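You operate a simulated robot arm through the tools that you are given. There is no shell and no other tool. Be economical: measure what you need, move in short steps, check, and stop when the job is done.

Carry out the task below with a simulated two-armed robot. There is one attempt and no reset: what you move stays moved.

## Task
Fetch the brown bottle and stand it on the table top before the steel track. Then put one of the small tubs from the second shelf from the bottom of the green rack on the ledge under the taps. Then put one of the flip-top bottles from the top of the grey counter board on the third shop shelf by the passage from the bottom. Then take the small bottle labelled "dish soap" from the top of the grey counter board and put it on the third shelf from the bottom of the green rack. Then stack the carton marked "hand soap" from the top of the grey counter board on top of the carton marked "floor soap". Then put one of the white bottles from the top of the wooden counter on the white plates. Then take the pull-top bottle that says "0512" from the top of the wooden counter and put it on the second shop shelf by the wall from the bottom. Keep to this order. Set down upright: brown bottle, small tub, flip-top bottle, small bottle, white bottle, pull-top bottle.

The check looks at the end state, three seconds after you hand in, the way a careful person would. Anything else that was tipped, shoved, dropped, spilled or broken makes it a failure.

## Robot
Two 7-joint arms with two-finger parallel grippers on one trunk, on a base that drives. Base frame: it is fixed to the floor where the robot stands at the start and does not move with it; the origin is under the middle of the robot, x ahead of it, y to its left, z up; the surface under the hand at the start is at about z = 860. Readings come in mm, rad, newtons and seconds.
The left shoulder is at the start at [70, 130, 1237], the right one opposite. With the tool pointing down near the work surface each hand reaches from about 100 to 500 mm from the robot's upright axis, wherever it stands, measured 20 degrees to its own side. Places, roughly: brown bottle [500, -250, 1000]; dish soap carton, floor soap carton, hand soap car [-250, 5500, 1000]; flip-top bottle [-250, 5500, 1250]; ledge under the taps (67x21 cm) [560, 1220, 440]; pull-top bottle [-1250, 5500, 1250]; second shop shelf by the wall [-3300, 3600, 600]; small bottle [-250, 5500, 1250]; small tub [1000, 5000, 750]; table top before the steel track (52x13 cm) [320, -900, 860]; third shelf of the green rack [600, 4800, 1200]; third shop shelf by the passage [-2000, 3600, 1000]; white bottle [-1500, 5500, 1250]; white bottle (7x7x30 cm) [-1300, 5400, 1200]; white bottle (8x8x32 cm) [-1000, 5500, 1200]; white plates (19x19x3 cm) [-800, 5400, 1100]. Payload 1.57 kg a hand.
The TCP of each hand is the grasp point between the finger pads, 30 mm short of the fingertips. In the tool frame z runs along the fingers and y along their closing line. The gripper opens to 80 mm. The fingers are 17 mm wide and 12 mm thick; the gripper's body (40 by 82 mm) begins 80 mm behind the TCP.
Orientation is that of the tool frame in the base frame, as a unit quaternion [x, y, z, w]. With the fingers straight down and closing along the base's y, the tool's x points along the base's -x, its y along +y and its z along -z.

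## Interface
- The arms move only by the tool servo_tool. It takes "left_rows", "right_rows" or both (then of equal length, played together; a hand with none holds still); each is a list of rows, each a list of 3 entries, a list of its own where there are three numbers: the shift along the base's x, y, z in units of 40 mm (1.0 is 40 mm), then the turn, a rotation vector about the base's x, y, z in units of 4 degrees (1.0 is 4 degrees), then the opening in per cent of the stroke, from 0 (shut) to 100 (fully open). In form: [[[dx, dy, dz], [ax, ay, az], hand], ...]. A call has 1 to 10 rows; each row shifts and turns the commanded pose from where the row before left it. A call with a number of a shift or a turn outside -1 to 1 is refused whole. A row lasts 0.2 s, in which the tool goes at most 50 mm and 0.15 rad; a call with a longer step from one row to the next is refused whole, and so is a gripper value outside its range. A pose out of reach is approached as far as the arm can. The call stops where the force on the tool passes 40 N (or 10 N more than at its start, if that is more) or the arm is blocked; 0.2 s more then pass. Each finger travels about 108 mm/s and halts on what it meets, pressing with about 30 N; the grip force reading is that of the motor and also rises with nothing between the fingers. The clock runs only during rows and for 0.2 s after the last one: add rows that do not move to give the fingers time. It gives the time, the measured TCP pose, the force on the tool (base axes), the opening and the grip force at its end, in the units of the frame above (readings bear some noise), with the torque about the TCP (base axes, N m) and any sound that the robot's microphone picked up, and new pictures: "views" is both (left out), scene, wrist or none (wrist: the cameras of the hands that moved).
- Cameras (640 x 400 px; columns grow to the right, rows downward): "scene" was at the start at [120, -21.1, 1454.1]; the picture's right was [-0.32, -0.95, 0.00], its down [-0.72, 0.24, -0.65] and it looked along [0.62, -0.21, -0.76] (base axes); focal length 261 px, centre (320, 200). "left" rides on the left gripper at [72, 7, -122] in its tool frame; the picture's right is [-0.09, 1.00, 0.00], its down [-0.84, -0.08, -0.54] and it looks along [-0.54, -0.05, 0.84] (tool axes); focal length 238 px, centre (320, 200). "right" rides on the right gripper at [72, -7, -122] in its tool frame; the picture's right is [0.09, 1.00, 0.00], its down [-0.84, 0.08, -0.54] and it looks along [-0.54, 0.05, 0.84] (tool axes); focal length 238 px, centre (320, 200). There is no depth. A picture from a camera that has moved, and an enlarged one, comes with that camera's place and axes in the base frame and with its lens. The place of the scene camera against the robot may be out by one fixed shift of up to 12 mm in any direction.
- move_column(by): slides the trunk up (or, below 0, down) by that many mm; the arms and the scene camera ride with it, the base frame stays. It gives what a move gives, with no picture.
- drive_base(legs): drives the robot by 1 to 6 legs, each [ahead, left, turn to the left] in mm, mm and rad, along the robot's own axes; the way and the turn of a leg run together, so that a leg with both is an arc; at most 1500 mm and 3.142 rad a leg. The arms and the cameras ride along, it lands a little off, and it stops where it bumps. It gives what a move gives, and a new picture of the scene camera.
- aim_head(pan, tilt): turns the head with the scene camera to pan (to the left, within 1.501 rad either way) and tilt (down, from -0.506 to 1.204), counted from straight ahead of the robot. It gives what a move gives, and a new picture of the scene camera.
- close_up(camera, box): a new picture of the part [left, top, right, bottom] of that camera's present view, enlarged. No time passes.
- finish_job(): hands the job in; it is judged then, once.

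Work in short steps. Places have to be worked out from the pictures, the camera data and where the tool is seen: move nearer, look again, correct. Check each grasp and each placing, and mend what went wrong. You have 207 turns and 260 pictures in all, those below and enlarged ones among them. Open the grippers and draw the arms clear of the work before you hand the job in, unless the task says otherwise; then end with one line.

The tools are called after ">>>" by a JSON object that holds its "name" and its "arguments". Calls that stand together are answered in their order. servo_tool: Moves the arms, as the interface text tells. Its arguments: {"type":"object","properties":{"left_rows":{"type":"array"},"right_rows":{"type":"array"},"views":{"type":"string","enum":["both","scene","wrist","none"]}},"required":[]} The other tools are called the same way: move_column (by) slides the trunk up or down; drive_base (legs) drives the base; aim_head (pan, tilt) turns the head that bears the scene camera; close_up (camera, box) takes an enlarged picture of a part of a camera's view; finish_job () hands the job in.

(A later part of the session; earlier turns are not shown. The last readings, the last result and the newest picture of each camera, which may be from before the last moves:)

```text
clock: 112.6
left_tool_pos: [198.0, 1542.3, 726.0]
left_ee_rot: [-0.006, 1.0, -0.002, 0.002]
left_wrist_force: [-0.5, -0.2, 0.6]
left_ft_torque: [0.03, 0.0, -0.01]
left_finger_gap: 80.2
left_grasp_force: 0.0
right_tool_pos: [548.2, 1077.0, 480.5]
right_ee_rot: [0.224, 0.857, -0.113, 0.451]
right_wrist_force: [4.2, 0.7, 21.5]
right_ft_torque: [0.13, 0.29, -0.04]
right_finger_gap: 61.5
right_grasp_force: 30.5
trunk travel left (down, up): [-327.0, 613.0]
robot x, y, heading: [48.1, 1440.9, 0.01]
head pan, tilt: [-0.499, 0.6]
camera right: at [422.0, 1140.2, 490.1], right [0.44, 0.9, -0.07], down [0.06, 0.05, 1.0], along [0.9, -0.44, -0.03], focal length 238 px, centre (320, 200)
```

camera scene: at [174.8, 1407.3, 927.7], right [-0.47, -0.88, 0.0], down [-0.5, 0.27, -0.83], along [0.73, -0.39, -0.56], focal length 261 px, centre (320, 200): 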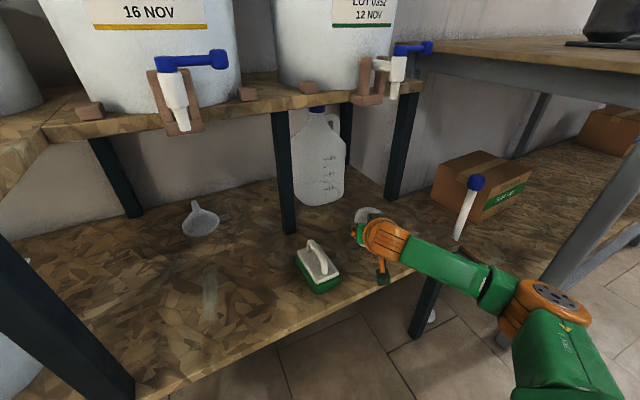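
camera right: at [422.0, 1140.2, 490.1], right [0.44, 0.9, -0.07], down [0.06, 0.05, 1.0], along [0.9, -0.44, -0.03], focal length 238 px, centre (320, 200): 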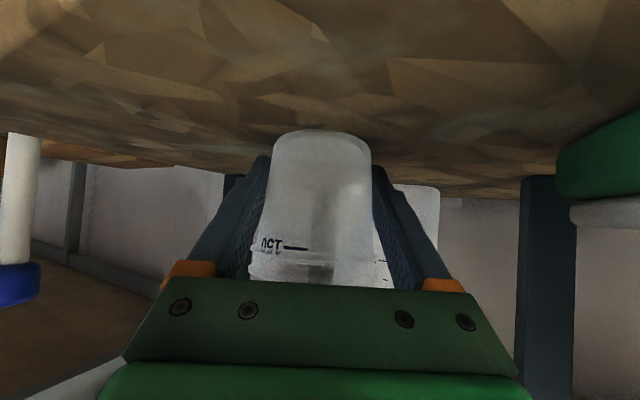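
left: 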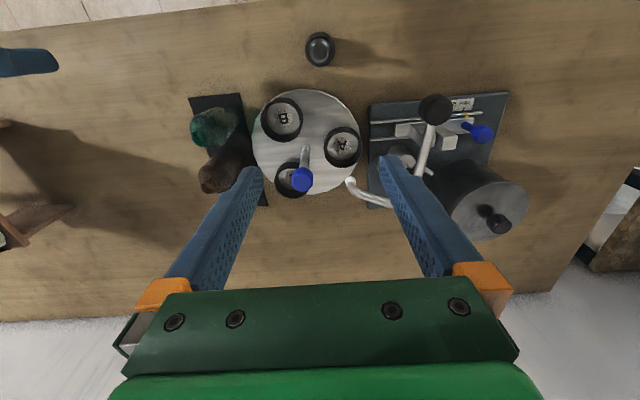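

Contact felt. I ease slightly, open, and withdraw backward along the tool axis.

>>> {"name": "servo_tool", "arguments": {"right_rows": [[[0, 0, 0.06], [0, 0, 0], 55], [[0, 0, 0], [0, 0, 0], 75], [[0, 0, 0], [0, 0, 0], 100], [[0, 0, 0], [0, 0, 0], 100]], "views": "wrist"}}

```text
clock: 113.6
left_tool_pos: [200.9, 1540.6, 725.5]
left_ee_rot: [-0.005, 1.0, 0.0, 0.0]
left_wrist_force: [-0.3, -0.8, 0.3]
left_ft_torque: [-0.02, -0.03, -0.01]
left_finger_gap: 80.2
left_grasp_force: 0.0
right_tool_pos: [549.3, 1075.4, 477.3]
right_ee_rot: [0.225, 0.858, -0.112, 0.448]
right_wrist_force: [-0.1, 0.0, -0.1]
right_ft_torque: [0.02, -0.03, 0.02]
right_finger_gap: 80.1
right_grasp_force: 0.0
trunk travel left (down, up): [-327.0, 613.0]
robot x, y, heading: [50.0, 1444.1, 0.013]
head pan, tilt: [-0.499, 0.6]
camera right: at [422.7, 1138.3, 489.3], right [0.44, 0.9, -0.07], down [0.07, 0.04, 1.0], along [0.9, -0.44, -0.04], focal length 238 px, centre (320, 200)
```

right: 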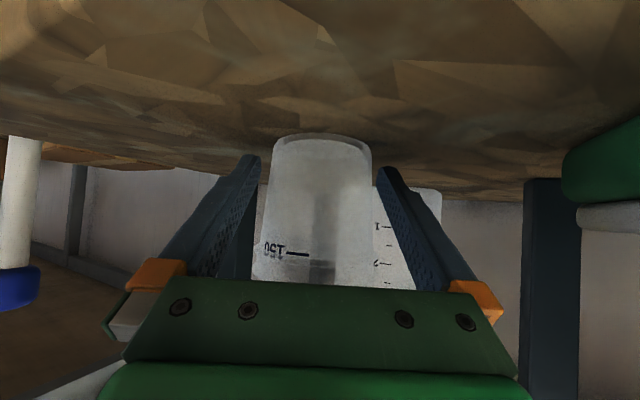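

>>> {"name": "servo_tool", "arguments": {"right_rows": [[[-0.725, 0.396, 0.2], [0, 0, 0], 100], [[-0.725, 0.396, 0.4], [0, 0, 0], 100], [[-0.725, 0.396, 0.5], [0, 0, 0], 100], [[-0.725, 0.2, 0.5], [0, 0, 0], 100]]}}

```text
clock: 114.6
left_tool_pos: [200.4, 1539.6, 724.6]
left_ee_rot: [-0.006, 1.0, 0.0, -0.002]
left_wrist_force: [-1.2, 0.7, 0.5]
left_ft_torque: [0.01, 0.02, -0.02]
left_finger_gap: 79.8
left_grasp_force: 0.0
right_tool_pos: [437.1, 1129.6, 541.6]
right_ee_rot: [0.226, 0.858, -0.112, 0.448]
right_wrist_force: [0.5, -0.8, 0.1]
right_ft_torque: [0.01, -0.01, 0.02]
right_finger_gap: 80.1
right_grasp_force: 0.0
trunk travel left (down, up): [-327.0, 613.0]
robot x, y, heading: [48.7, 1444.3, 0.014]
head pan, tilt: [-0.499, 0.6]
camera scene: at [174.4, 1407.4, 927.8], right [-0.47, -0.88, 0.0], down [-0.5, 0.27, -0.83], along [0.73, -0.39, -0.56], focal length 261 px, centre (320, 200)
camera right: at [310.6, 1193.0, 552.9], right [0.44, 0.9, -0.07], down [0.06, 0.04, 1.0], along [0.9, -0.44, -0.04], focal length 238 px, centre (320, 200)
```

scene: 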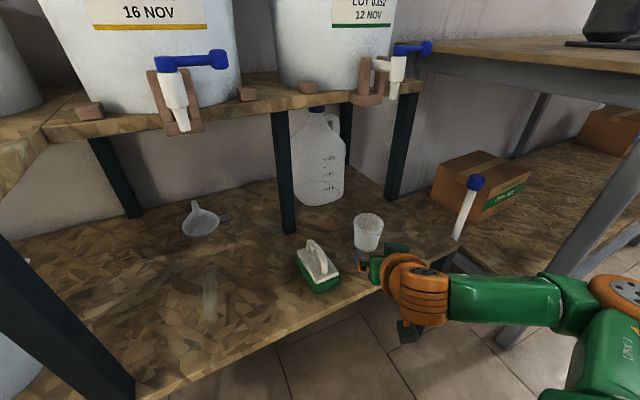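
right: 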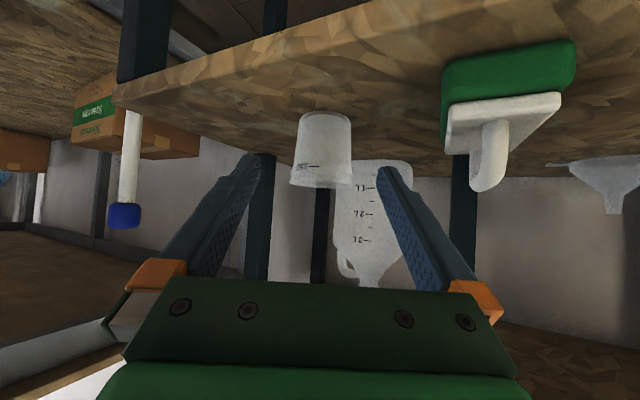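

The tub stands upright on the ledge. Next: I back off, raise the trunk, turn to +y and drive to about [-50, 4200] to view the grey counter board.

>>> {"name": "drive_base", "arguments": {"legs": [[-450, 0, 0]]}}

>>> {"name": "move_column", "arguments": {"by": 480}}

>>> {"name": "aim_head", "arguments": {"pan": 0.15, "tilt": 0.4}}

>>> {"name": "drive_base", "arguments": {"legs": [[0, 0, 1.56], [1450, -250, 0], [1200, -100, 0]]}}

```text
clock: 117.3
left_tool_pos: [-252.8, 1534.8, 725.1]
left_ee_rot: [-0.007, 1.0, -0.001, -0.001]
left_wrist_force: [-0.4, -1.3, -0.2]
left_ft_torque: [0.01, 0.01, -0.04]
left_finger_gap: 80.1
left_grasp_force: 0.1
right_tool_pos: [-15.2, 1125.6, 541.4]
right_ee_rot: [0.225, 0.858, -0.112, 0.448]
right_wrist_force: [0.0, 0.9, 0.1]
right_ft_torque: [0.01, -0.02, 0.0]
right_finger_gap: 80.0
right_grasp_force: 0.0
trunk travel left (down, up): [-327.0, 613.0]
robot x, y, heading: [-400.4, 1440.0, 0.008]
head pan, tilt: [-0.499, 0.6]
camera scene: at [-278.0, 1402.5, 927.8], right [-0.47, -0.88, 0.0], down [-0.5, 0.26, -0.83], along [0.73, -0.39, -0.56], focal length 261 px, centre (320, 200)
```

scene: 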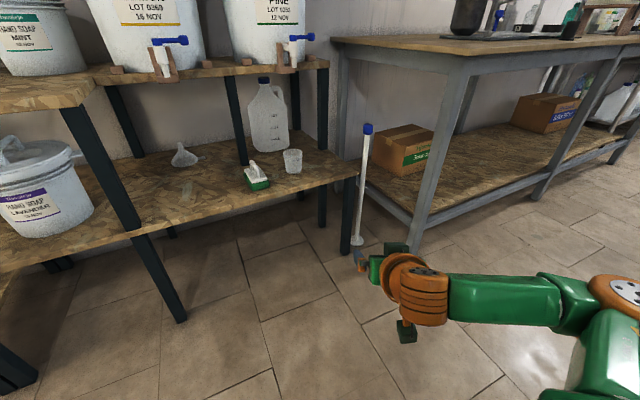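

```text
refused: 480 is not a number from -400 to 400
```

```text
clock: 118.4
left_tool_pos: [-253.9, 1534.8, 725.8]
left_ee_rot: [-0.007, 1.0, -0.001, 0.0]
left_wrist_force: [0.2, -0.1, 0.8]
left_ft_torque: [0.02, -0.01, 0.0]
left_finger_gap: 80.1
left_grasp_force: 0.0
right_tool_pos: [-14.5, 1126.0, 541.1]
right_ee_rot: [0.224, 0.859, -0.112, 0.447]
right_wrist_force: [0.5, 0.4, -0.5]
right_ft_torque: [-0.02, 0.0, 0.0]
right_finger_gap: 79.8
right_grasp_force: 0.0
trunk travel left (down, up): [-327.0, 613.0]
robot x, y, heading: [-401.9, 1440.4, 0.018]
head pan, tilt: [0.15, 0.4]
camera scene: at [-264.4, 1458.7, 945.9], right [0.16, -0.99, 0.0], down [-0.38, -0.06, -0.92], along [0.91, 0.15, -0.39], focal length 261 px, centre (320, 200)
```

scene: 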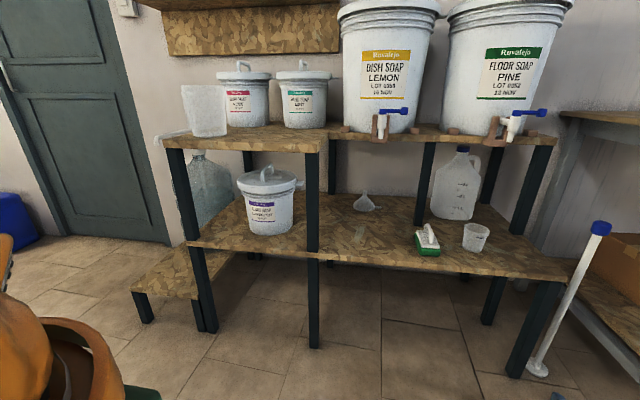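

```text
clock: 135.3
left_tool_pos: [-186.9, 4269.9, 725.8]
left_ee_rot: [0.711, -0.704, 0.001, 0.001]
left_wrist_force: [0.1, 0.3, 0.4]
left_ft_torque: [-0.01, 0.03, 0.02]
left_finger_gap: 80.0
left_grasp_force: 0.0
right_tool_pos: [222.8, 4507.3, 540.7]
right_ee_rot: [-0.447, 0.767, 0.236, 0.395]
right_wrist_force: [0.2, -0.7, 0.1]
right_ft_torque: [0.0, 0.0, 0.0]
right_finger_gap: 80.1
right_grasp_force: 0.1
trunk travel left (down, up): [-327.0, 613.0]
robot x, y, heading: [-93.0, 4123.9, 1.578]
head pan, tilt: [0.15, 0.4]
camera scene: at [-111.1, 4265.7, 945.9], right [0.99, 0.16, 0.0], down [0.06, -0.38, -0.92], along [-0.15, 0.91, -0.39], focal length 261 px, centre (320, 200)
```

scene: 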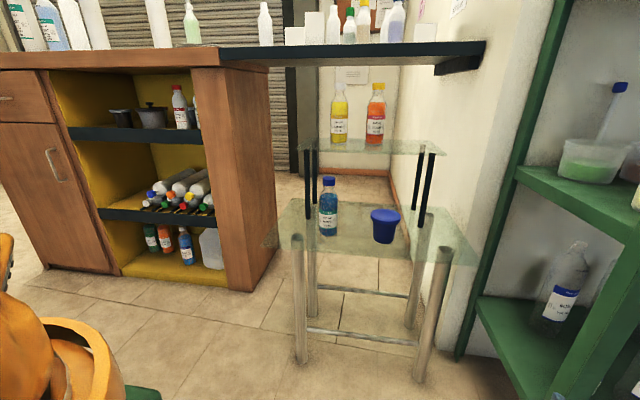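

I raise the trunk so the camera can see the board's top.

>>> {"name": "move_column", "arguments": {"by": 400}}

>>> {"name": "move_column", "arguments": {"by": 200}}

>>> {"name": "aim_head", "arguments": {"pan": 0.1, "tilt": 0.35}}

```text
clock: 139.2
left_tool_pos: [-186.4, 4271.1, 1125.6]
left_ee_rot: [0.711, -0.703, 0.001, 0.0]
left_wrist_force: [0.7, 0.1, 0.5]
left_ft_torque: [0.0, 0.01, 0.02]
left_finger_gap: 80.0
left_grasp_force: 0.1
right_tool_pos: [221.1, 4505.4, 940.9]
right_ee_rot: [-0.447, 0.767, 0.237, 0.395]
right_wrist_force: [-0.9, -0.4, 0.0]
right_ft_torque: [-0.04, 0.01, 0.01]
right_finger_gap: 80.1
right_grasp_force: 0.1
trunk travel left (down, up): [-727.0, 213.0]
robot x, y, heading: [-93.6, 4124.2, 1.58]
head pan, tilt: [0.15, 0.4]
```

```text
clock: 141.3
left_tool_pos: [-186.2, 4269.0, 1325.3]
left_ee_rot: [0.711, -0.703, 0.0, 0.001]
left_wrist_force: [-0.9, 1.3, 0.3]
left_ft_torque: [-0.01, 0.01, -0.03]
left_finger_gap: 80.1
left_grasp_force: 0.0
right_tool_pos: [222.5, 4506.6, 1140.4]
right_ee_rot: [-0.447, 0.766, 0.237, 0.396]
right_wrist_force: [0.0, -0.1, -0.3]
right_ft_torque: [0.01, -0.02, 0.03]
right_finger_gap: 80.3
right_grasp_force: 0.0
trunk travel left (down, up): [-927.0, 13.0]
robot x, y, heading: [-92.9, 4125.8, 1.576]
head pan, tilt: [0.15, 0.4]
```

```text
clock: 142.0
left_tool_pos: [-187.2, 4271.2, 1325.9]
left_ee_rot: [0.711, -0.703, 0.0, 0.001]
left_wrist_force: [-0.6, -0.5, 0.7]
left_ft_torque: [-0.02, 0.02, -0.03]
left_finger_gap: 80.1
left_grasp_force: 0.1
right_tool_pos: [223.0, 4506.5, 1141.5]
right_ee_rot: [-0.446, 0.767, 0.236, 0.396]
right_wrist_force: [0.0, 0.2, 0.4]
right_ft_torque: [-0.02, -0.02, -0.01]
right_finger_gap: 80.1
right_grasp_force: 0.0
trunk travel left (down, up): [-927.0, 13.0]
robot x, y, heading: [-89.6, 4121.0, 1.577]
head pan, tilt: [0.099, 0.351]
camera scene: at [-106.5, 4266.7, 1550.5], right [0.99, 0.11, 0.0], down [0.04, -0.34, -0.94], along [-0.1, 0.93, -0.34], focal length 261 px, centre (320, 200)
```

scene: 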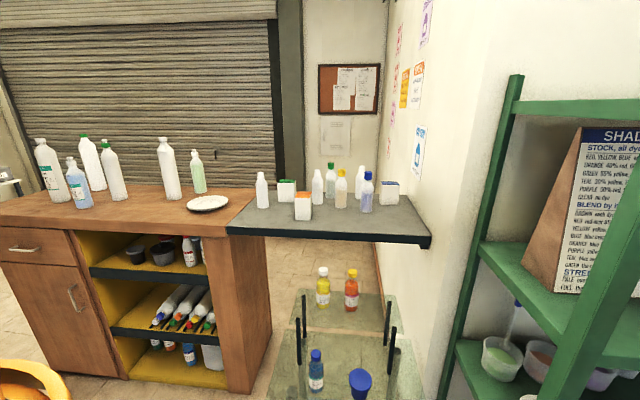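

>>> {"name": "close_up", "arguments": {"camera": "scene", "box": [230, 140, 440, 260]}}

>>> {"name": "close_up", "arguments": {"camera": "scene", "box": [10, 110, 240, 240]}}

```text
3.05 times, centred on (335, 200) of scene
camera zoom: at [-106.5, 4266.7, 1550.5], right [0.99, 0.11, 0.0], down [0.04, -0.34, -0.94], along [-0.1, 0.93, -0.34], focal length 796 px, centre (274, 200)
```

zoom: 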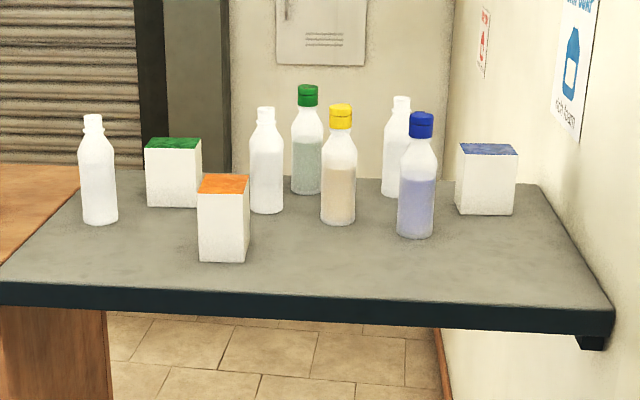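

```text
2.78 times, centred on (125, 175) of scene
camera zoom: at [-106.5, 4266.7, 1550.5], right [0.99, 0.11, 0.0], down [0.04, -0.34, -0.94], along [-0.1, 0.93, -0.34], focal length 726 px, centre (863, 270)
```

zoom: 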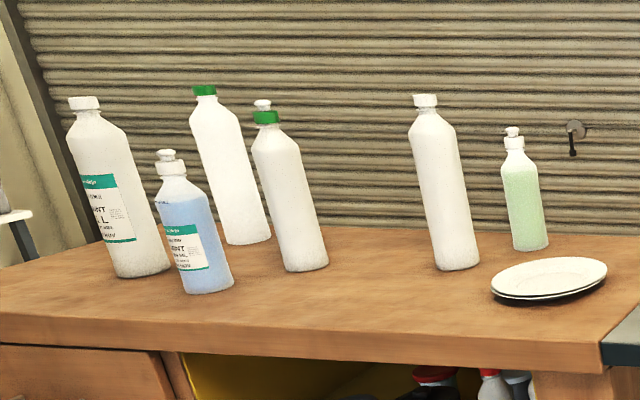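

Board top ≈ z 1090, front edge y≈5200; a glass table (x -300..157, front y≈4920) blocks standing right in front, so I'll stand left of it near x≈-640. I drive there in two legs and look.

>>> {"name": "drive_base", "arguments": {"legs": [[400, 0, 0], [0, 550, 0]]}}

>>> {"name": "aim_head", "arguments": {"pan": -0.4, "tilt": 0.6}}

```text
clock: 144.4
left_tool_pos: [-202.5, 4632.3, 1326.0]
left_ee_rot: [-0.702, 0.712, 0.001, 0.013]
left_wrist_force: [-0.2, 0.2, -0.5]
left_ft_torque: [-0.01, 0.02, 0.01]
left_finger_gap: 80.1
left_grasp_force: 0.1
right_tool_pos: [215.4, 4859.4, 1151.9]
right_ee_rot: [-0.435, 0.767, 0.235, 0.409]
right_wrist_force: [0.8, 0.3, 0.3]
right_ft_torque: [0.0, -0.01, 0.01]
right_finger_gap: 80.1
right_grasp_force: 0.0
trunk travel left (down, up): [-927.0, 13.0]
robot x, y, heading: [-98.3, 4501.7, 1.552]
head pan, tilt: [0.099, 0.351]
stopped in leg 1: the robot was blocked; the commanded pose is now the measured one
camera scene: at [-125.9, 4621.1, 1552.7], right [1.0, 0.08, 0.02], down [0.04, -0.32, -0.94], along [-0.07, 0.94, -0.33], focal length 261 px, centre (320, 200)
```

scene: 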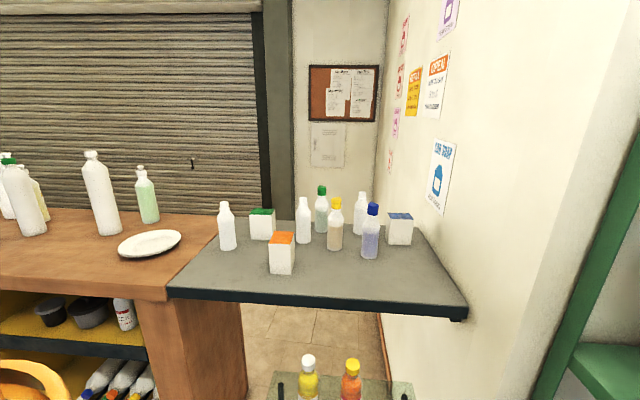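

```text
clock: 145.4
left_tool_pos: [-201.8, 4628.9, 1326.1]
left_ee_rot: [-0.702, 0.712, 0.002, 0.013]
left_wrist_force: [0.2, 0.9, 0.3]
left_ft_torque: [0.0, 0.01, 0.04]
left_finger_gap: 80.1
left_grasp_force: 0.0
right_tool_pos: [214.9, 4859.9, 1152.9]
right_ee_rot: [-0.436, 0.766, 0.237, 0.408]
right_wrist_force: [0.6, -0.6, 0.6]
right_ft_torque: [-0.02, -0.01, 0.01]
right_finger_gap: 79.6
right_grasp_force: 0.1
trunk travel left (down, up): [-927.0, 13.0]
robot x, y, heading: [-95.4, 4501.9, 1.559]
head pan, tilt: [-0.4, 0.6]
camera scene: at [-82.1, 4607.9, 1530.6], right [0.92, -0.4, 0.01], down [-0.21, -0.5, -0.84], along [0.34, 0.77, -0.54], focal length 261 px, centre (320, 200)
```

scene: 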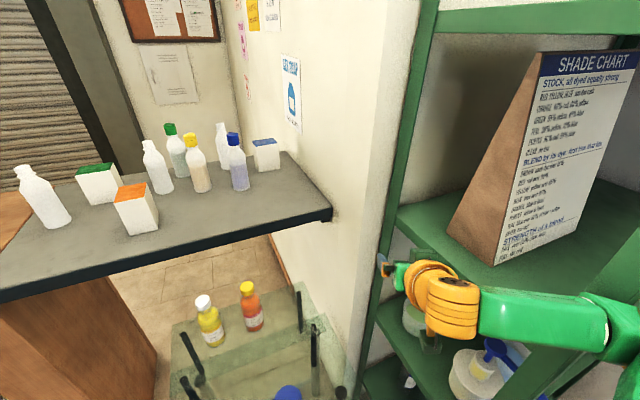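

The robot was blocked — likely the right forearm against the rack post. I back straight off at once and look.

>>> {"name": "drive_base", "arguments": {"legs": [[-130, 0, 0]]}}

>>> {"name": "aim_head", "arguments": {"pan": -0.2, "tilt": 0.75}}

```text
clock: 146.7
left_tool_pos: [-185.5, 4531.0, 1324.2]
left_ee_rot: [-0.704, 0.71, -0.002, -0.004]
left_wrist_force: [0.9, 0.8, 0.1]
left_ft_torque: [-0.05, 0.02, -0.02]
left_finger_gap: 80.0
left_grasp_force: 0.0
right_tool_pos: [230.0, 4757.5, 1137.6]
right_ee_rot: [-0.441, 0.772, 0.23, 0.395]
right_wrist_force: [0.4, 1.2, 0.2]
right_ft_torque: [-0.01, 0.03, 0.01]
right_finger_gap: 79.8
right_grasp_force: 0.0
trunk travel left (down, up): [-927.0, 13.0]
robot x, y, heading: [-94.3, 4370.6, 1.561]
head pan, tilt: [-0.4, 0.6]
camera scene: at [-60.0, 4514.6, 1526.8], right [0.92, -0.4, 0.0], down [-0.23, -0.52, -0.82], along [0.33, 0.75, -0.57], focal length 261 px, centre (320, 200)
```

scene: 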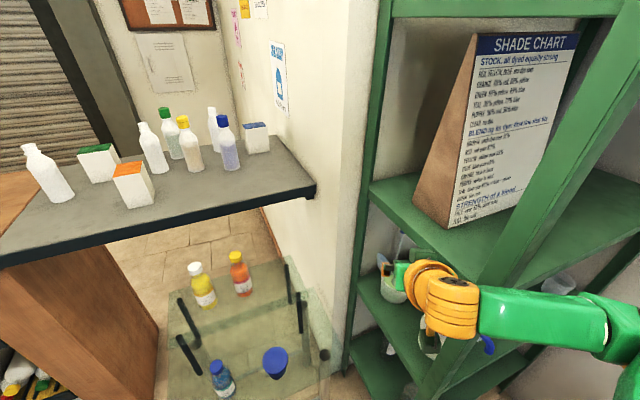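

```text
clock: 147.4
left_tool_pos: [-185.8, 4524.2, 1325.1]
left_ee_rot: [-0.704, 0.71, -0.001, 0.0]
left_wrist_force: [-0.1, 0.3, 0.5]
left_ft_torque: [-0.01, -0.01, 0.0]
left_finger_gap: 79.8
left_grasp_force: 0.1
right_tool_pos: [226.9, 4752.6, 1139.8]
right_ee_rot: [-0.44, 0.771, 0.233, 0.397]
right_wrist_force: [-0.5, 0.8, -0.6]
right_ft_torque: [0.05, 0.01, 0.0]
right_finger_gap: 79.9
right_grasp_force: 0.0
trunk travel left (down, up): [-927.0, 13.0]
robot x, y, heading: [-97.9, 4368.6, 1.564]
head pan, tilt: [-0.201, 0.75]
camera scene: at [-80.2, 4507.1, 1514.8], right [0.98, -0.21, 0.0], down [-0.14, -0.67, -0.73], along [0.15, 0.71, -0.68], focal length 261 px, centre (320, 200)
```

scene: 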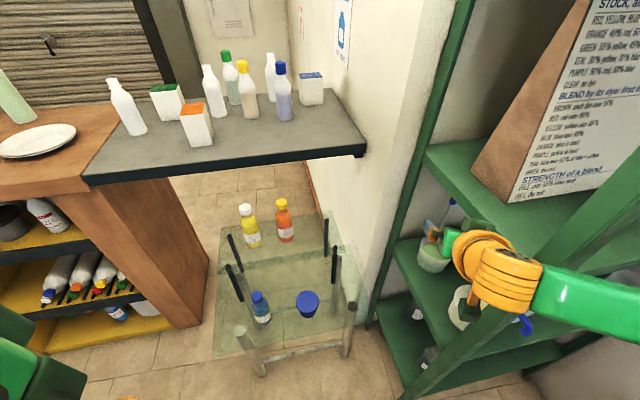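

Backed off; the glass table and rack look undisturbed. I move left 550 mm, then check the rack and the board.

>>> {"name": "drive_base", "arguments": {"legs": [[0, 560, 0]]}}

>>> {"name": "aim_head", "arguments": {"pan": -0.75, "tilt": 0.5}}

```text
clock: 150.6
left_tool_pos: [-749.1, 4527.7, 1325.8]
left_ee_rot: [-0.705, 0.71, 0.0, -0.001]
left_wrist_force: [-0.1, 0.5, 0.5]
left_ft_torque: [0.02, 0.0, 0.01]
left_finger_gap: 80.0
left_grasp_force: 0.1
right_tool_pos: [-336.1, 4757.3, 1139.3]
right_ee_rot: [-0.442, 0.77, 0.234, 0.396]
right_wrist_force: [-0.1, -1.2, 0.7]
right_ft_torque: [-0.01, 0.02, -0.02]
right_finger_gap: 79.8
right_grasp_force: 0.1
trunk travel left (down, up): [-927.0, 13.0]
robot x, y, heading: [-658.5, 4378.5, 1.566]
head pan, tilt: [-0.201, 0.75]
camera scene: at [-642.9, 4511.1, 1514.8], right [0.98, -0.21, 0.0], down [-0.14, -0.67, -0.73], along [0.15, 0.72, -0.68], focal length 261 px, centre (320, 200)
```

scene: 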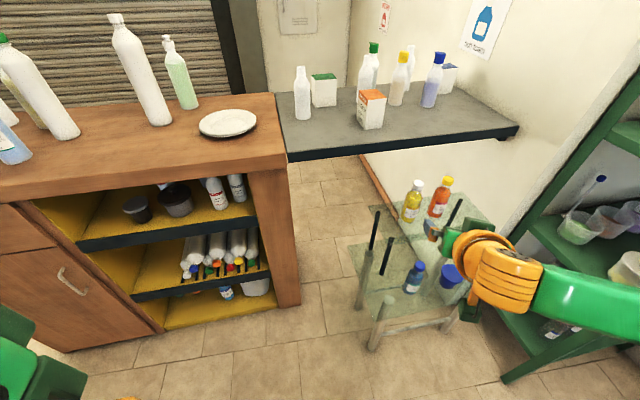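

```text
clock: 151.6
left_tool_pos: [-751.9, 4526.9, 1325.9]
left_ee_rot: [-0.704, 0.71, -0.001, -0.001]
left_wrist_force: [0.3, -0.4, -0.1]
left_ft_torque: [0.0, 0.02, -0.03]
left_finger_gap: 80.0
left_grasp_force: 0.1
right_tool_pos: [-338.6, 4756.5, 1140.4]
right_ee_rot: [-0.441, 0.77, 0.233, 0.398]
right_wrist_force: [-0.1, -0.1, 0.4]
right_ft_torque: [-0.01, -0.01, 0.04]
right_finger_gap: 80.1
right_grasp_force: 0.0
trunk travel left (down, up): [-927.0, 13.0]
robot x, y, heading: [-663.1, 4371.9, 1.563]
head pan, tilt: [-0.75, 0.499]
camera scene: at [-600.6, 4496.0, 1536.8], right [0.73, -0.69, 0.0], down [-0.33, -0.35, -0.88], along [0.6, 0.64, -0.48], focal length 261 px, centre (320, 200)
```

scene: 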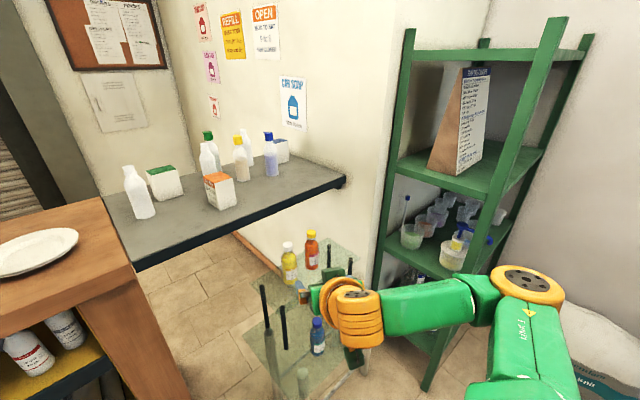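

Everything still stands in order. I approach to about [-610, 4700] (hand still short of the board), then view the board closely.

>>> {"name": "drive_base", "arguments": {"legs": [[330, -50, 0]]}}

>>> {"name": "close_up", "arguments": {"camera": "scene", "box": [80, 100, 380, 290]}}

>>> {"name": "close_up", "arguments": {"camera": "right", "box": [0, 0, 640, 400]}}

```text
clock: 153.8
left_tool_pos: [-697.8, 4857.6, 1325.7]
left_ee_rot: [-0.705, 0.709, 0.0, 0.0]
left_wrist_force: [0.7, -0.1, -0.4]
left_ft_torque: [0.02, 0.01, -0.02]
left_finger_gap: 80.1
left_grasp_force: 0.1
right_tool_pos: [-286.1, 5089.1, 1141.8]
right_ee_rot: [-0.443, 0.768, 0.235, 0.398]
right_wrist_force: [0.3, 0.1, 0.0]
right_ft_torque: [0.02, 0.0, -0.01]
right_finger_gap: 79.8
right_grasp_force: 0.1
trunk travel left (down, up): [-927.0, 13.0]
robot x, y, heading: [-606.9, 4711.3, 1.567]
head pan, tilt: [-0.75, 0.499]
camera scene: at [-547.7, 4825.3, 1537.2], right [0.73, -0.69, 0.0], down [-0.33, -0.35, -0.88], along [0.6, 0.64, -0.48], focal length 261 px, centre (320, 200)
```

scene: 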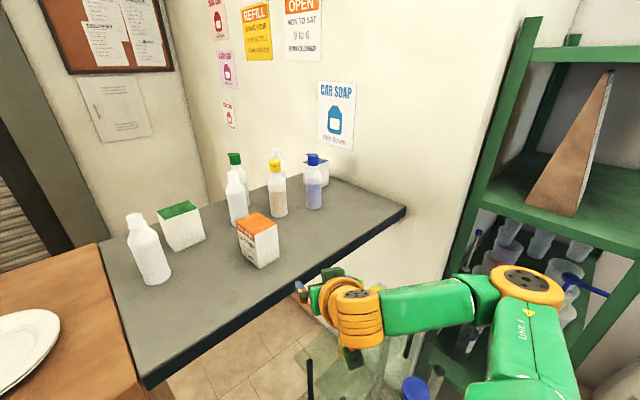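

```text
2.11 times, centred on (230, 195) of scene
camera zoom: at [-547.7, 4825.3, 1537.2], right [0.73, -0.69, 0.0], down [-0.33, -0.35, -0.88], along [0.6, 0.64, -0.48], focal length 550 px, centre (510, 210)
```

zoom: 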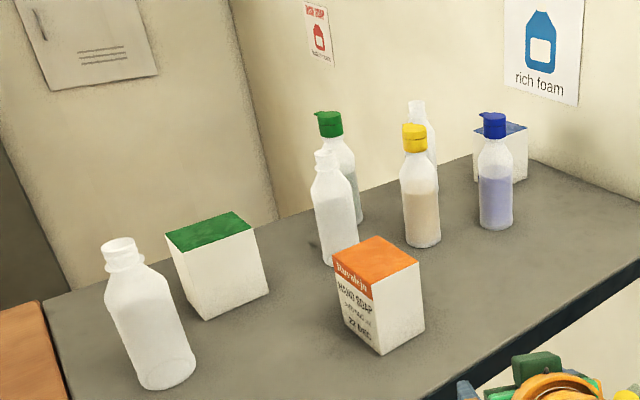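

```text
1.00 times, centred on (320, 200) of right (not enlarged: the box is as wide or as high as the picture)
camera zoom: at [-350.3, 4962.1, 1153.0], right [-0.89, 0.45, -0.07], down [-0.04, 0.06, 1.0], along [0.45, 0.89, -0.04], focal length 238 px, centre (320, 200)
```

zoom: 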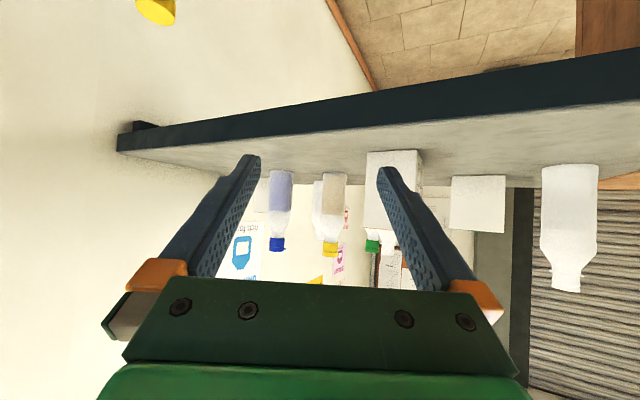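

The orange-topped carton reads "HAND SOAP". To know my own footprint against the glass table, I look down at my right side.

>>> {"name": "aim_head", "arguments": {"pan": -0.9, "tilt": 1.2}}

```text
clock: 154.9
left_tool_pos: [-697.6, 4859.0, 1324.7]
left_ee_rot: [-0.706, 0.709, -0.001, -0.001]
left_wrist_force: [0.1, -0.5, 0.0]
left_ft_torque: [0.02, 0.02, 0.02]
left_finger_gap: 79.9
left_grasp_force: 0.1
right_tool_pos: [-285.5, 5091.7, 1140.8]
right_ee_rot: [-0.442, 0.769, 0.234, 0.397]
right_wrist_force: [0.4, -0.3, -0.2]
right_ft_torque: [0.06, -0.02, -0.02]
right_finger_gap: 80.0
right_grasp_force: 0.0
trunk travel left (down, up): [-927.0, 13.0]
robot x, y, heading: [-604.9, 4710.7, 1.571]
head pan, tilt: [-0.901, 1.201]
camera scene: at [-565.5, 4797.6, 1483.2], right [0.62, -0.79, 0.0], down [-0.73, -0.58, -0.36], along [0.29, 0.22, -0.93], focal length 261 px, centre (320, 200)
```

scene: 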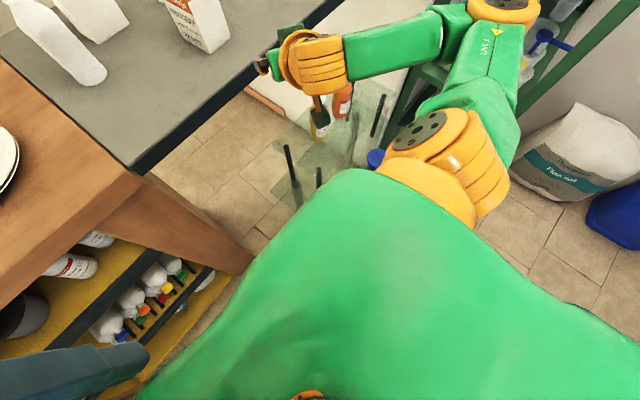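

The base itself is hidden below the torso. I'll stand at x≈-690 to stay clear of the glass table; first I extend the right hand to the right, still in front of the board, to test the reach.

>>> {"name": "servo_tool", "arguments": {"right_rows": [[[0.96, 0.25, 0.08], [0, 0, 0], 100], [[0.96, 0.25, 0.08], [0, 0, 0], 100], [[0.96, 0.25, 0.08], [0, 0, 0], 100], [[0.96, 0.25, 0.08], [0, 0, 0], 100], [[0.96, 0.25, 0.08], [0, 0, 0], 100], [[0.96, 0.25, 0.08], [0, 0, 0], 100], [[0, 0, 0], [0, 0, 0], 100]], "views": "none"}}

>>> {"name": "aim_head", "arguments": {"pan": -0.6, "tilt": 0.55}}

```text
clock: 156.5
left_tool_pos: [-698.2, 4860.5, 1324.6]
left_ee_rot: [-0.706, 0.708, 0.0, -0.001]
left_wrist_force: [-0.4, -0.3, -0.1]
left_ft_torque: [0.01, 0.02, -0.02]
left_finger_gap: 79.9
left_grasp_force: 0.0
right_tool_pos: [-54.2, 5150.4, 1160.8]
right_ee_rot: [-0.442, 0.77, 0.234, 0.396]
right_wrist_force: [-0.4, 0.4, 0.8]
right_ft_torque: [0.02, 0.0, -0.03]
right_finger_gap: 79.7
right_grasp_force: 0.0
trunk travel left (down, up): [-927.0, 13.0]
robot x, y, heading: [-605.8, 4708.3, 1.567]
head pan, tilt: [-0.901, 1.201]
```

```text
clock: 157.5
left_tool_pos: [-697.7, 4860.1, 1325.3]
left_ee_rot: [-0.705, 0.709, 0.0, 0.0]
left_wrist_force: [0.8, -0.4, 0.7]
left_ft_torque: [-0.02, 0.01, -0.01]
left_finger_gap: 79.9
left_grasp_force: 0.1
right_tool_pos: [-55.9, 5150.4, 1159.1]
right_ee_rot: [-0.442, 0.769, 0.234, 0.397]
right_wrist_force: [0.2, 0.6, 0.5]
right_ft_torque: [0.04, -0.02, 0.01]
right_finger_gap: 80.0
right_grasp_force: 0.1
trunk travel left (down, up): [-927.0, 13.0]
robot x, y, heading: [-603.5, 4708.3, 1.571]
head pan, tilt: [-0.6, 0.55]
camera scene: at [-558.4, 4836.5, 1532.2], right [0.82, -0.57, 0.0], down [-0.3, -0.43, -0.85], along [0.48, 0.7, -0.52], focal length 261 px, centre (320, 200)
```

scene: 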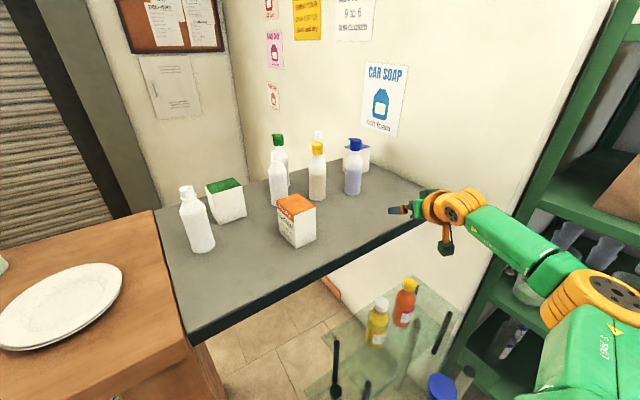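

Reach is ample. Now left 85, then ahead 180 so the hand enters the free lane between the orange carton and the blue-capped bottle toward the yellow-capped flip-top.

>>> {"name": "drive_base", "arguments": {"legs": [[0, 88, 0], [180, 0, 0]]}}

>>> {"name": "close_up", "arguments": {"camera": "right", "box": [0, 0, 640, 400]}}

```text
clock: 159.7
left_tool_pos: [-787.2, 5035.4, 1325.5]
left_ee_rot: [-0.707, 0.708, 0.002, 0.0]
left_wrist_force: [-0.1, -0.3, -0.1]
left_ft_torque: [0.0, -0.02, 0.01]
left_finger_gap: 80.0
left_grasp_force: 0.0
right_tool_pos: [-145.3, 5328.5, 1162.3]
right_ee_rot: [-0.443, 0.768, 0.236, 0.398]
right_wrist_force: [-0.6, 0.1, 0.5]
right_ft_torque: [0.01, 0.02, 0.0]
right_finger_gap: 80.2
right_grasp_force: 0.2
trunk travel left (down, up): [-927.0, 13.0]
robot x, y, heading: [-692.9, 4894.0, 1.572]
head pan, tilt: [-0.6, 0.55]
camera scene: at [-647.3, 5012.1, 1532.8], right [0.82, -0.57, 0.0], down [-0.3, -0.43, -0.85], along [0.48, 0.7, -0.52], focal length 261 px, centre (320, 200)
```

scene: 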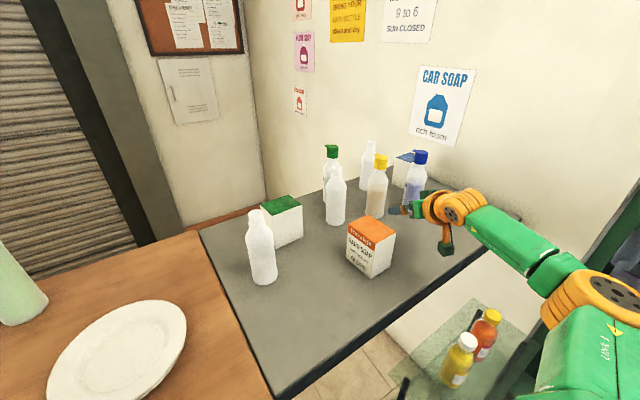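

```text
1.00 times, centred on (320, 200) of right (not enlarged: the box is as wide or as high as the picture)
camera zoom: at [-208.7, 5202.4, 1173.0], right [-0.89, 0.45, -0.07], down [-0.04, 0.06, 1.0], along [0.45, 0.89, -0.04], focal length 238 px, centre (320, 200)
```

zoom: 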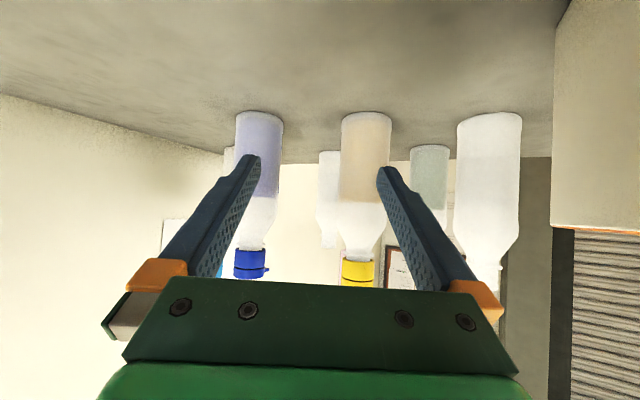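

The yellow-capped bottle is at about [-137, 5447]. Turning the tool straight to +y (30° left) gives a clean lane, so I do that here.

>>> {"name": "servo_tool", "arguments": {"right_rows": [[[0, 0, 0], [0, 0, 1], 100], [[0, 0, 0], [0, 0, 1], 100], [[0, 0, 0], [0, 0, 1], 100], [[0, 0, 0], [0, 0, 1], 100], [[0, 0, 0], [0, 0, 1], 100], [[0, 0, 0], [0, 0, 1], 100], [[0, 0, 0], [0, 0, 1], 100], [[0, 0, 0], [0, 0, 0.4], 100], [[0, 0, 0], [0, 0, 0], 100]]}}

```text
clock: 161.7
left_tool_pos: [-785.0, 5040.0, 1325.3]
left_ee_rot: [-0.707, 0.707, 0.0, 0.001]
left_wrist_force: [-1.3, -0.3, 0.0]
left_ft_torque: [0.0, -0.03, -0.04]
left_finger_gap: 79.6
left_grasp_force: 0.0
right_tool_pos: [-231.6, 5335.2, 1161.0]
right_ee_rot: [-0.581, 0.67, 0.307, 0.346]
right_wrist_force: [2.0, -0.3, 1.2]
right_ft_torque: [-0.02, 0.06, 0.04]
right_finger_gap: 78.8
right_grasp_force: 0.0
right hand out of reach, approached as far as the arm can: row 2, 3, 4, 5, 6, 7, 8
trunk travel left (down, up): [-927.0, 13.0]
robot x, y, heading: [-695.1, 4890.1, 1.569]
head pan, tilt: [-0.6, 0.55]
camera scene: at [-645.2, 5017.0, 1532.3], right [0.82, -0.57, 0.0], down [-0.3, -0.43, -0.85], along [0.48, 0.7, -0.52], focal length 261 px, centre (320, 200)
camera right: at [-243.7, 5194.3, 1171.9], right [-0.99, 0.08, -0.07], down [-0.06, 0.04, 1.0], along [0.09, 1.0, -0.04], focal length 238 px, centre (320, 200)
```

scene: 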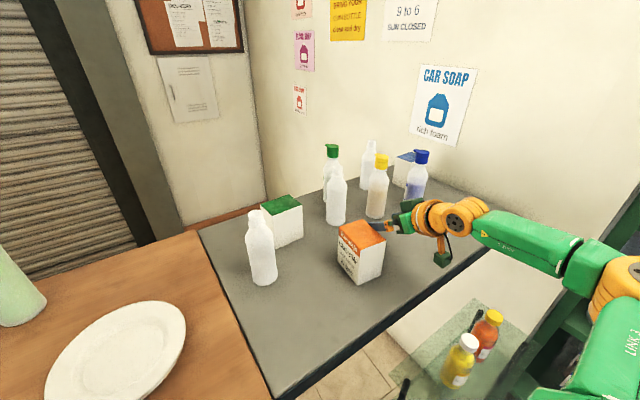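
right: 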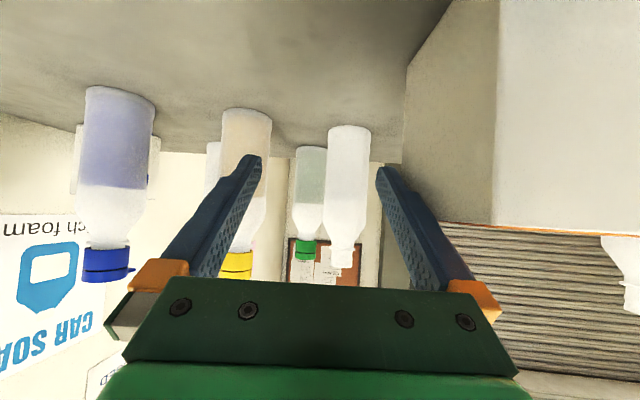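

The hand slid left and nudged the hand-soap carton slightly (still upright). I raise 35 mm first, then turn back to the right while moving right.

>>> {"name": "servo_tool", "arguments": {"right_rows": [[[0, 0, 0.5], [0, 0, 0], 100], [[0.1, 0, 0.5], [0, 0, 0], 100], [[0.4, 0, 0], [0, 0, -1], 100], [[0.4, 0, 0], [0, 0, -1], 100], [[0.4, 0, 0], [0, 0, -1], 100], [[0.3, 0, 0], [0, 0, -1], 100], [[0.3, 0, 0], [0, 0, -1], 100], [[0.3, 0, 0], [0, 0, -0.5], 100], [[0, 0, 0], [0, 0, 0], 100]]}}

```text
clock: 163.7
left_tool_pos: [-785.8, 5040.7, 1325.8]
left_ee_rot: [-0.707, 0.708, 0.0, -0.001]
left_wrist_force: [0.9, -0.7, 0.0]
left_ft_torque: [0.04, -0.01, -0.01]
left_finger_gap: 79.9
left_grasp_force: 0.0
right_tool_pos: [-151.5, 5335.3, 1200.4]
right_ee_rot: [-0.443, 0.768, 0.235, 0.397]
right_wrist_force: [-0.4, 0.0, -0.4]
right_ft_torque: [0.01, 0.0, 0.0]
right_finger_gap: 79.8
right_grasp_force: 0.0
right hand out of reach, approached as far as the arm can: row 2
trunk travel left (down, up): [-927.0, 13.0]
robot x, y, heading: [-694.2, 4887.9, 1.566]
head pan, tilt: [-0.6, 0.55]
camera scene: at [-646.3, 5017.4, 1532.3], right [0.82, -0.57, 0.0], down [-0.3, -0.43, -0.85], along [0.48, 0.7, -0.52], focal length 261 px, centre (320, 200)
camera right: at [-214.4, 5209.4, 1211.2], right [-0.89, 0.45, -0.07], down [-0.04, 0.06, 1.0], along [0.45, 0.89, -0.04], focal length 238 px, centre (320, 200)
```

scene: 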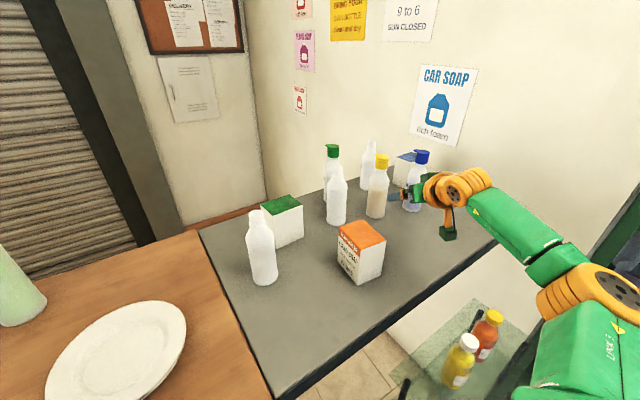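
right: 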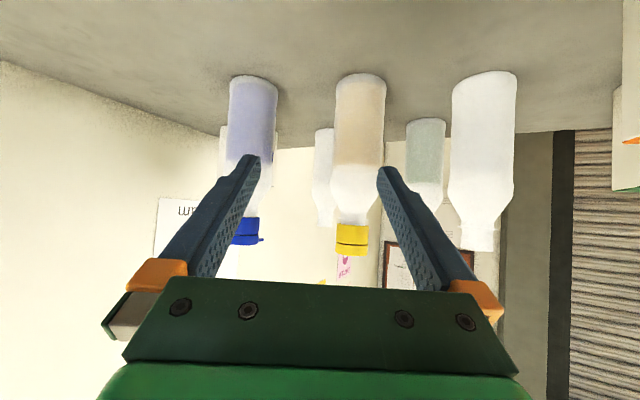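

Yellow-capped bottle at ≈[-134, 5447]. I go to the staging point and look once more.

>>> {"name": "servo_tool", "arguments": {"right_rows": [[[-0.25, 0.6, -0.45], [0, 0, 0], 100], [[-0.25, 0.6, -0.45], [0, 0, 0], 100], [[0, 0, 0], [0, 0, 0], 100]], "views": "wrist"}}

```text
clock: 164.5
left_tool_pos: [-786.2, 5039.0, 1327.1]
left_ee_rot: [0.707, -0.707, 0.0, 0.001]
left_wrist_force: [-0.3, -0.2, 0.0]
left_ft_torque: [0.02, -0.02, 0.01]
left_finger_gap: 79.9
left_grasp_force: 0.1
right_tool_pos: [-170.3, 5384.6, 1163.3]
right_ee_rot: [-0.445, 0.767, 0.237, 0.397]
right_wrist_force: [0.1, -0.1, 0.4]
right_ft_torque: [0.02, 0.0, 0.0]
right_finger_gap: 79.8
right_grasp_force: 0.0
trunk travel left (down, up): [-927.0, 13.0]
robot x, y, heading: [-693.7, 4889.6, 1.569]
head pan, tilt: [-0.6, 0.55]
camera right: at [-233.8, 5257.7, 1174.9], right [-0.89, 0.45, -0.07], down [-0.04, 0.06, 1.0], along [0.45, 0.89, -0.04], focal length 238 px, centre (320, 200)
```

right: 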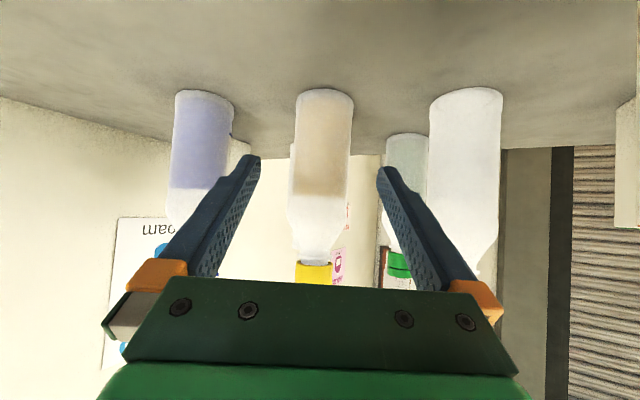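

Perfectly centred. I advance 75 mm along the tool and close.

>>> {"name": "servo_tool", "arguments": {"right_rows": [[[0.462, 0.816, 0], [0, 0, 0], 100], [[0.43, 0.77, 0], [0, 0, 0], 100], [[0, 0, 0], [0, 0, 0], 100], [[0, 0, 0], [0, 0, 0], 60], [[0, 0, 0], [0, 0, 0], 45], [[0, 0, 0], [0, 0, 0], 45], [[0, 0, 0], [0, 0, 0], 45]]}}

```text
clock: 166.1
left_tool_pos: [-785.8, 5039.7, 1325.4]
left_ee_rot: [-0.707, 0.707, -0.001, 0.0]
left_wrist_force: [0.4, -0.6, -0.2]
left_ft_torque: [0.0, -0.02, 0.01]
left_finger_gap: 80.0
left_grasp_force: 0.1
right_tool_pos: [-152.7, 5416.9, 1163.1]
right_ee_rot: [-0.444, 0.768, 0.236, 0.397]
right_wrist_force: [-0.4, -1.0, 0.2]
right_ft_torque: [-0.02, 0.01, -0.04]
right_finger_gap: 36.2
right_grasp_force: 0.0
right hand out of reach, approached as far as the arm can: row 2
trunk travel left (down, up): [-927.0, 13.0]
robot x, y, heading: [-694.6, 4888.6, 1.572]
head pan, tilt: [-0.6, 0.55]
camera scene: at [-646.6, 5017.4, 1532.3], right [0.82, -0.57, 0.0], down [-0.3, -0.43, -0.85], along [0.48, 0.7, -0.52], focal length 261 px, centre (320, 200)
camera right: at [-216.4, 5290.7, 1175.0], right [-0.89, 0.45, -0.07], down [-0.04, 0.07, 1.0], along [0.45, 0.89, -0.04], focal length 238 px, centre (320, 200)
```

scene: 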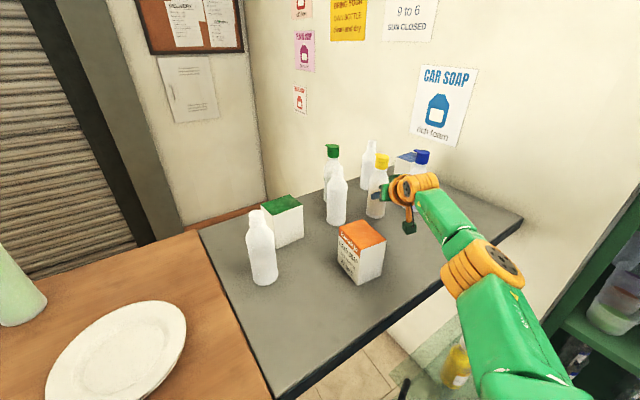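
right: 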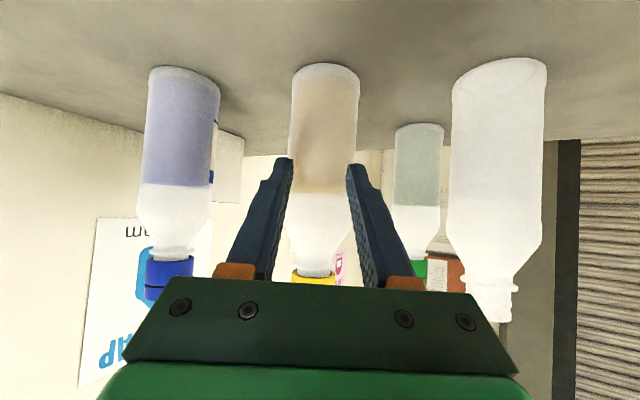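

The arm ran out of reach ~50 mm short; fingers closed in front of the bottle without touching. I open, draw back 30 mm, drive the base 60 mm ahead, and re-measure.

>>> {"name": "servo_tool", "arguments": {"right_rows": [[[0, 0, 0], [0, 0, 0], 100], [[0, 0, 0], [0, 0, 0], 100], [[0, 0, 0], [0, 0, 0], 100], [[-0.4, -0.7, 0], [0, 0, 0], 100], [[-0.2, -0.35, 0], [0, 0, 0], 100]], "views": "none"}}

>>> {"name": "drive_base", "arguments": {"legs": [[65, 0, 0]]}}

>>> {"name": "close_up", "arguments": {"camera": "right", "box": [0, 0, 640, 400]}}

```text
clock: 167.3
left_tool_pos: [-786.6, 5037.4, 1325.3]
left_ee_rot: [-0.707, 0.707, 0.0, 0.0]
left_wrist_force: [-0.8, -0.5, 0.6]
left_ft_torque: [0.02, -0.02, 0.0]
left_finger_gap: 80.0
left_grasp_force: 0.1
right_tool_pos: [-176.8, 5372.0, 1164.9]
right_ee_rot: [-0.444, 0.768, 0.236, 0.397]
right_wrist_force: [0.6, 0.6, 0.0]
right_ft_torque: [0.0, -0.01, 0.04]
right_finger_gap: 79.9
right_grasp_force: 0.0
trunk travel left (down, up): [-927.0, 13.0]
robot x, y, heading: [-693.3, 4886.4, 1.569]
head pan, tilt: [-0.6, 0.55]
```

```text
clock: 168.3
left_tool_pos: [-786.3, 5094.6, 1325.9]
left_ee_rot: [-0.707, 0.707, 0.002, 0.002]
left_wrist_force: [0.1, -1.4, 0.5]
left_ft_torque: [0.07, 0.0, -0.01]
left_finger_gap: 79.8
left_grasp_force: 0.1
right_tool_pos: [-177.2, 5431.0, 1167.5]
right_ee_rot: [-0.442, 0.767, 0.239, 0.399]
right_wrist_force: [0.0, -1.5, 0.2]
right_ft_torque: [0.04, 0.0, 0.05]
right_finger_gap: 79.8
right_grasp_force: 0.0
trunk travel left (down, up): [-927.0, 13.0]
robot x, y, heading: [-693.9, 4954.6, 1.566]
head pan, tilt: [-0.6, 0.55]
camera scene: at [-646.0, 5070.6, 1533.3], right [0.82, -0.57, 0.0], down [-0.3, -0.42, -0.86], along [0.48, 0.71, -0.52], focal length 261 px, centre (320, 200)
```

scene: 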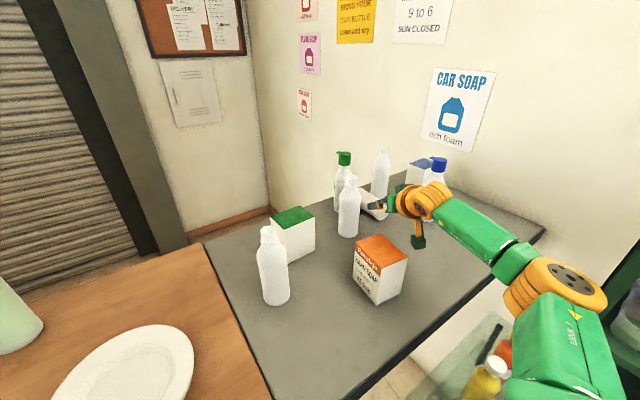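

```text
1.00 times, centred on (320, 200) of right (not enlarged: the box is as wide or as high as the picture)
camera zoom: at [-240.2, 5304.2, 1178.3], right [-0.89, 0.45, -0.06], down [-0.04, 0.06, 1.0], along [0.45, 0.89, -0.03], focal length 238 px, centre (320, 200)
```

zoom: 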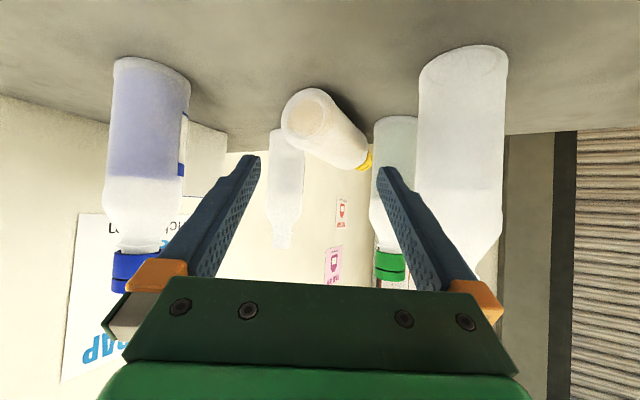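

The yellow-capped bottle has tipped over and lies on the board. It is the one I need anyway, so I'll pick it up and set it upright on its shelf. I look closely at how it lies.

>>> {"name": "close_up", "arguments": {"camera": "scene", "box": [310, 130, 470, 260]}}

>>> {"name": "close_up", "arguments": {"camera": "right", "box": [220, 60, 440, 220]}}

```text
3.08 times, centred on (390, 195) of scene
camera zoom: at [-646.0, 5070.6, 1533.3], right [0.82, -0.57, 0.0], down [-0.3, -0.42, -0.86], along [0.48, 0.71, -0.52], focal length 803 px, centre (105, 215)
```

zoom: 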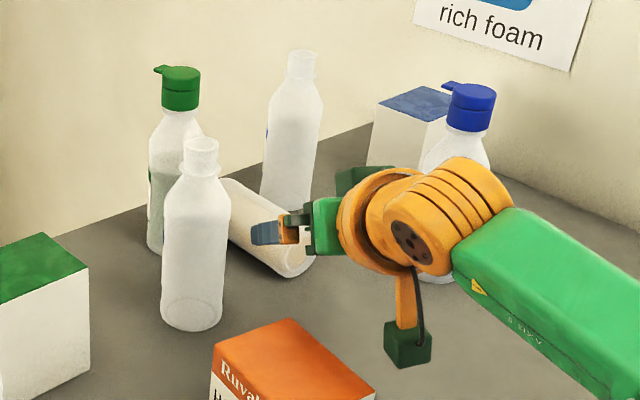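

```text
2.50 times, centred on (330, 140) of right
camera zoom: at [-240.2, 5304.2, 1178.3], right [-0.89, 0.45, -0.06], down [-0.04, 0.06, 1.0], along [0.45, 0.89, -0.03], focal length 596 px, centre (295, 350)
```

zoom: 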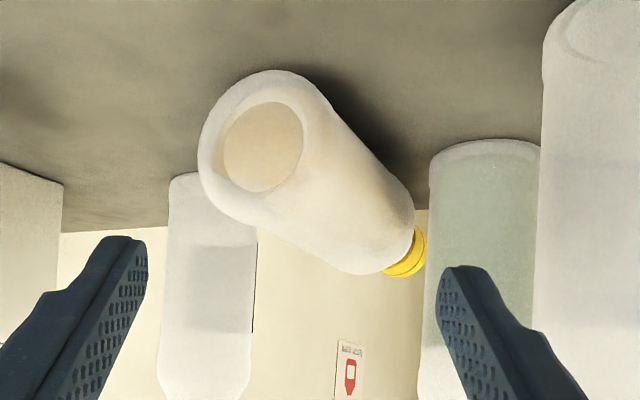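

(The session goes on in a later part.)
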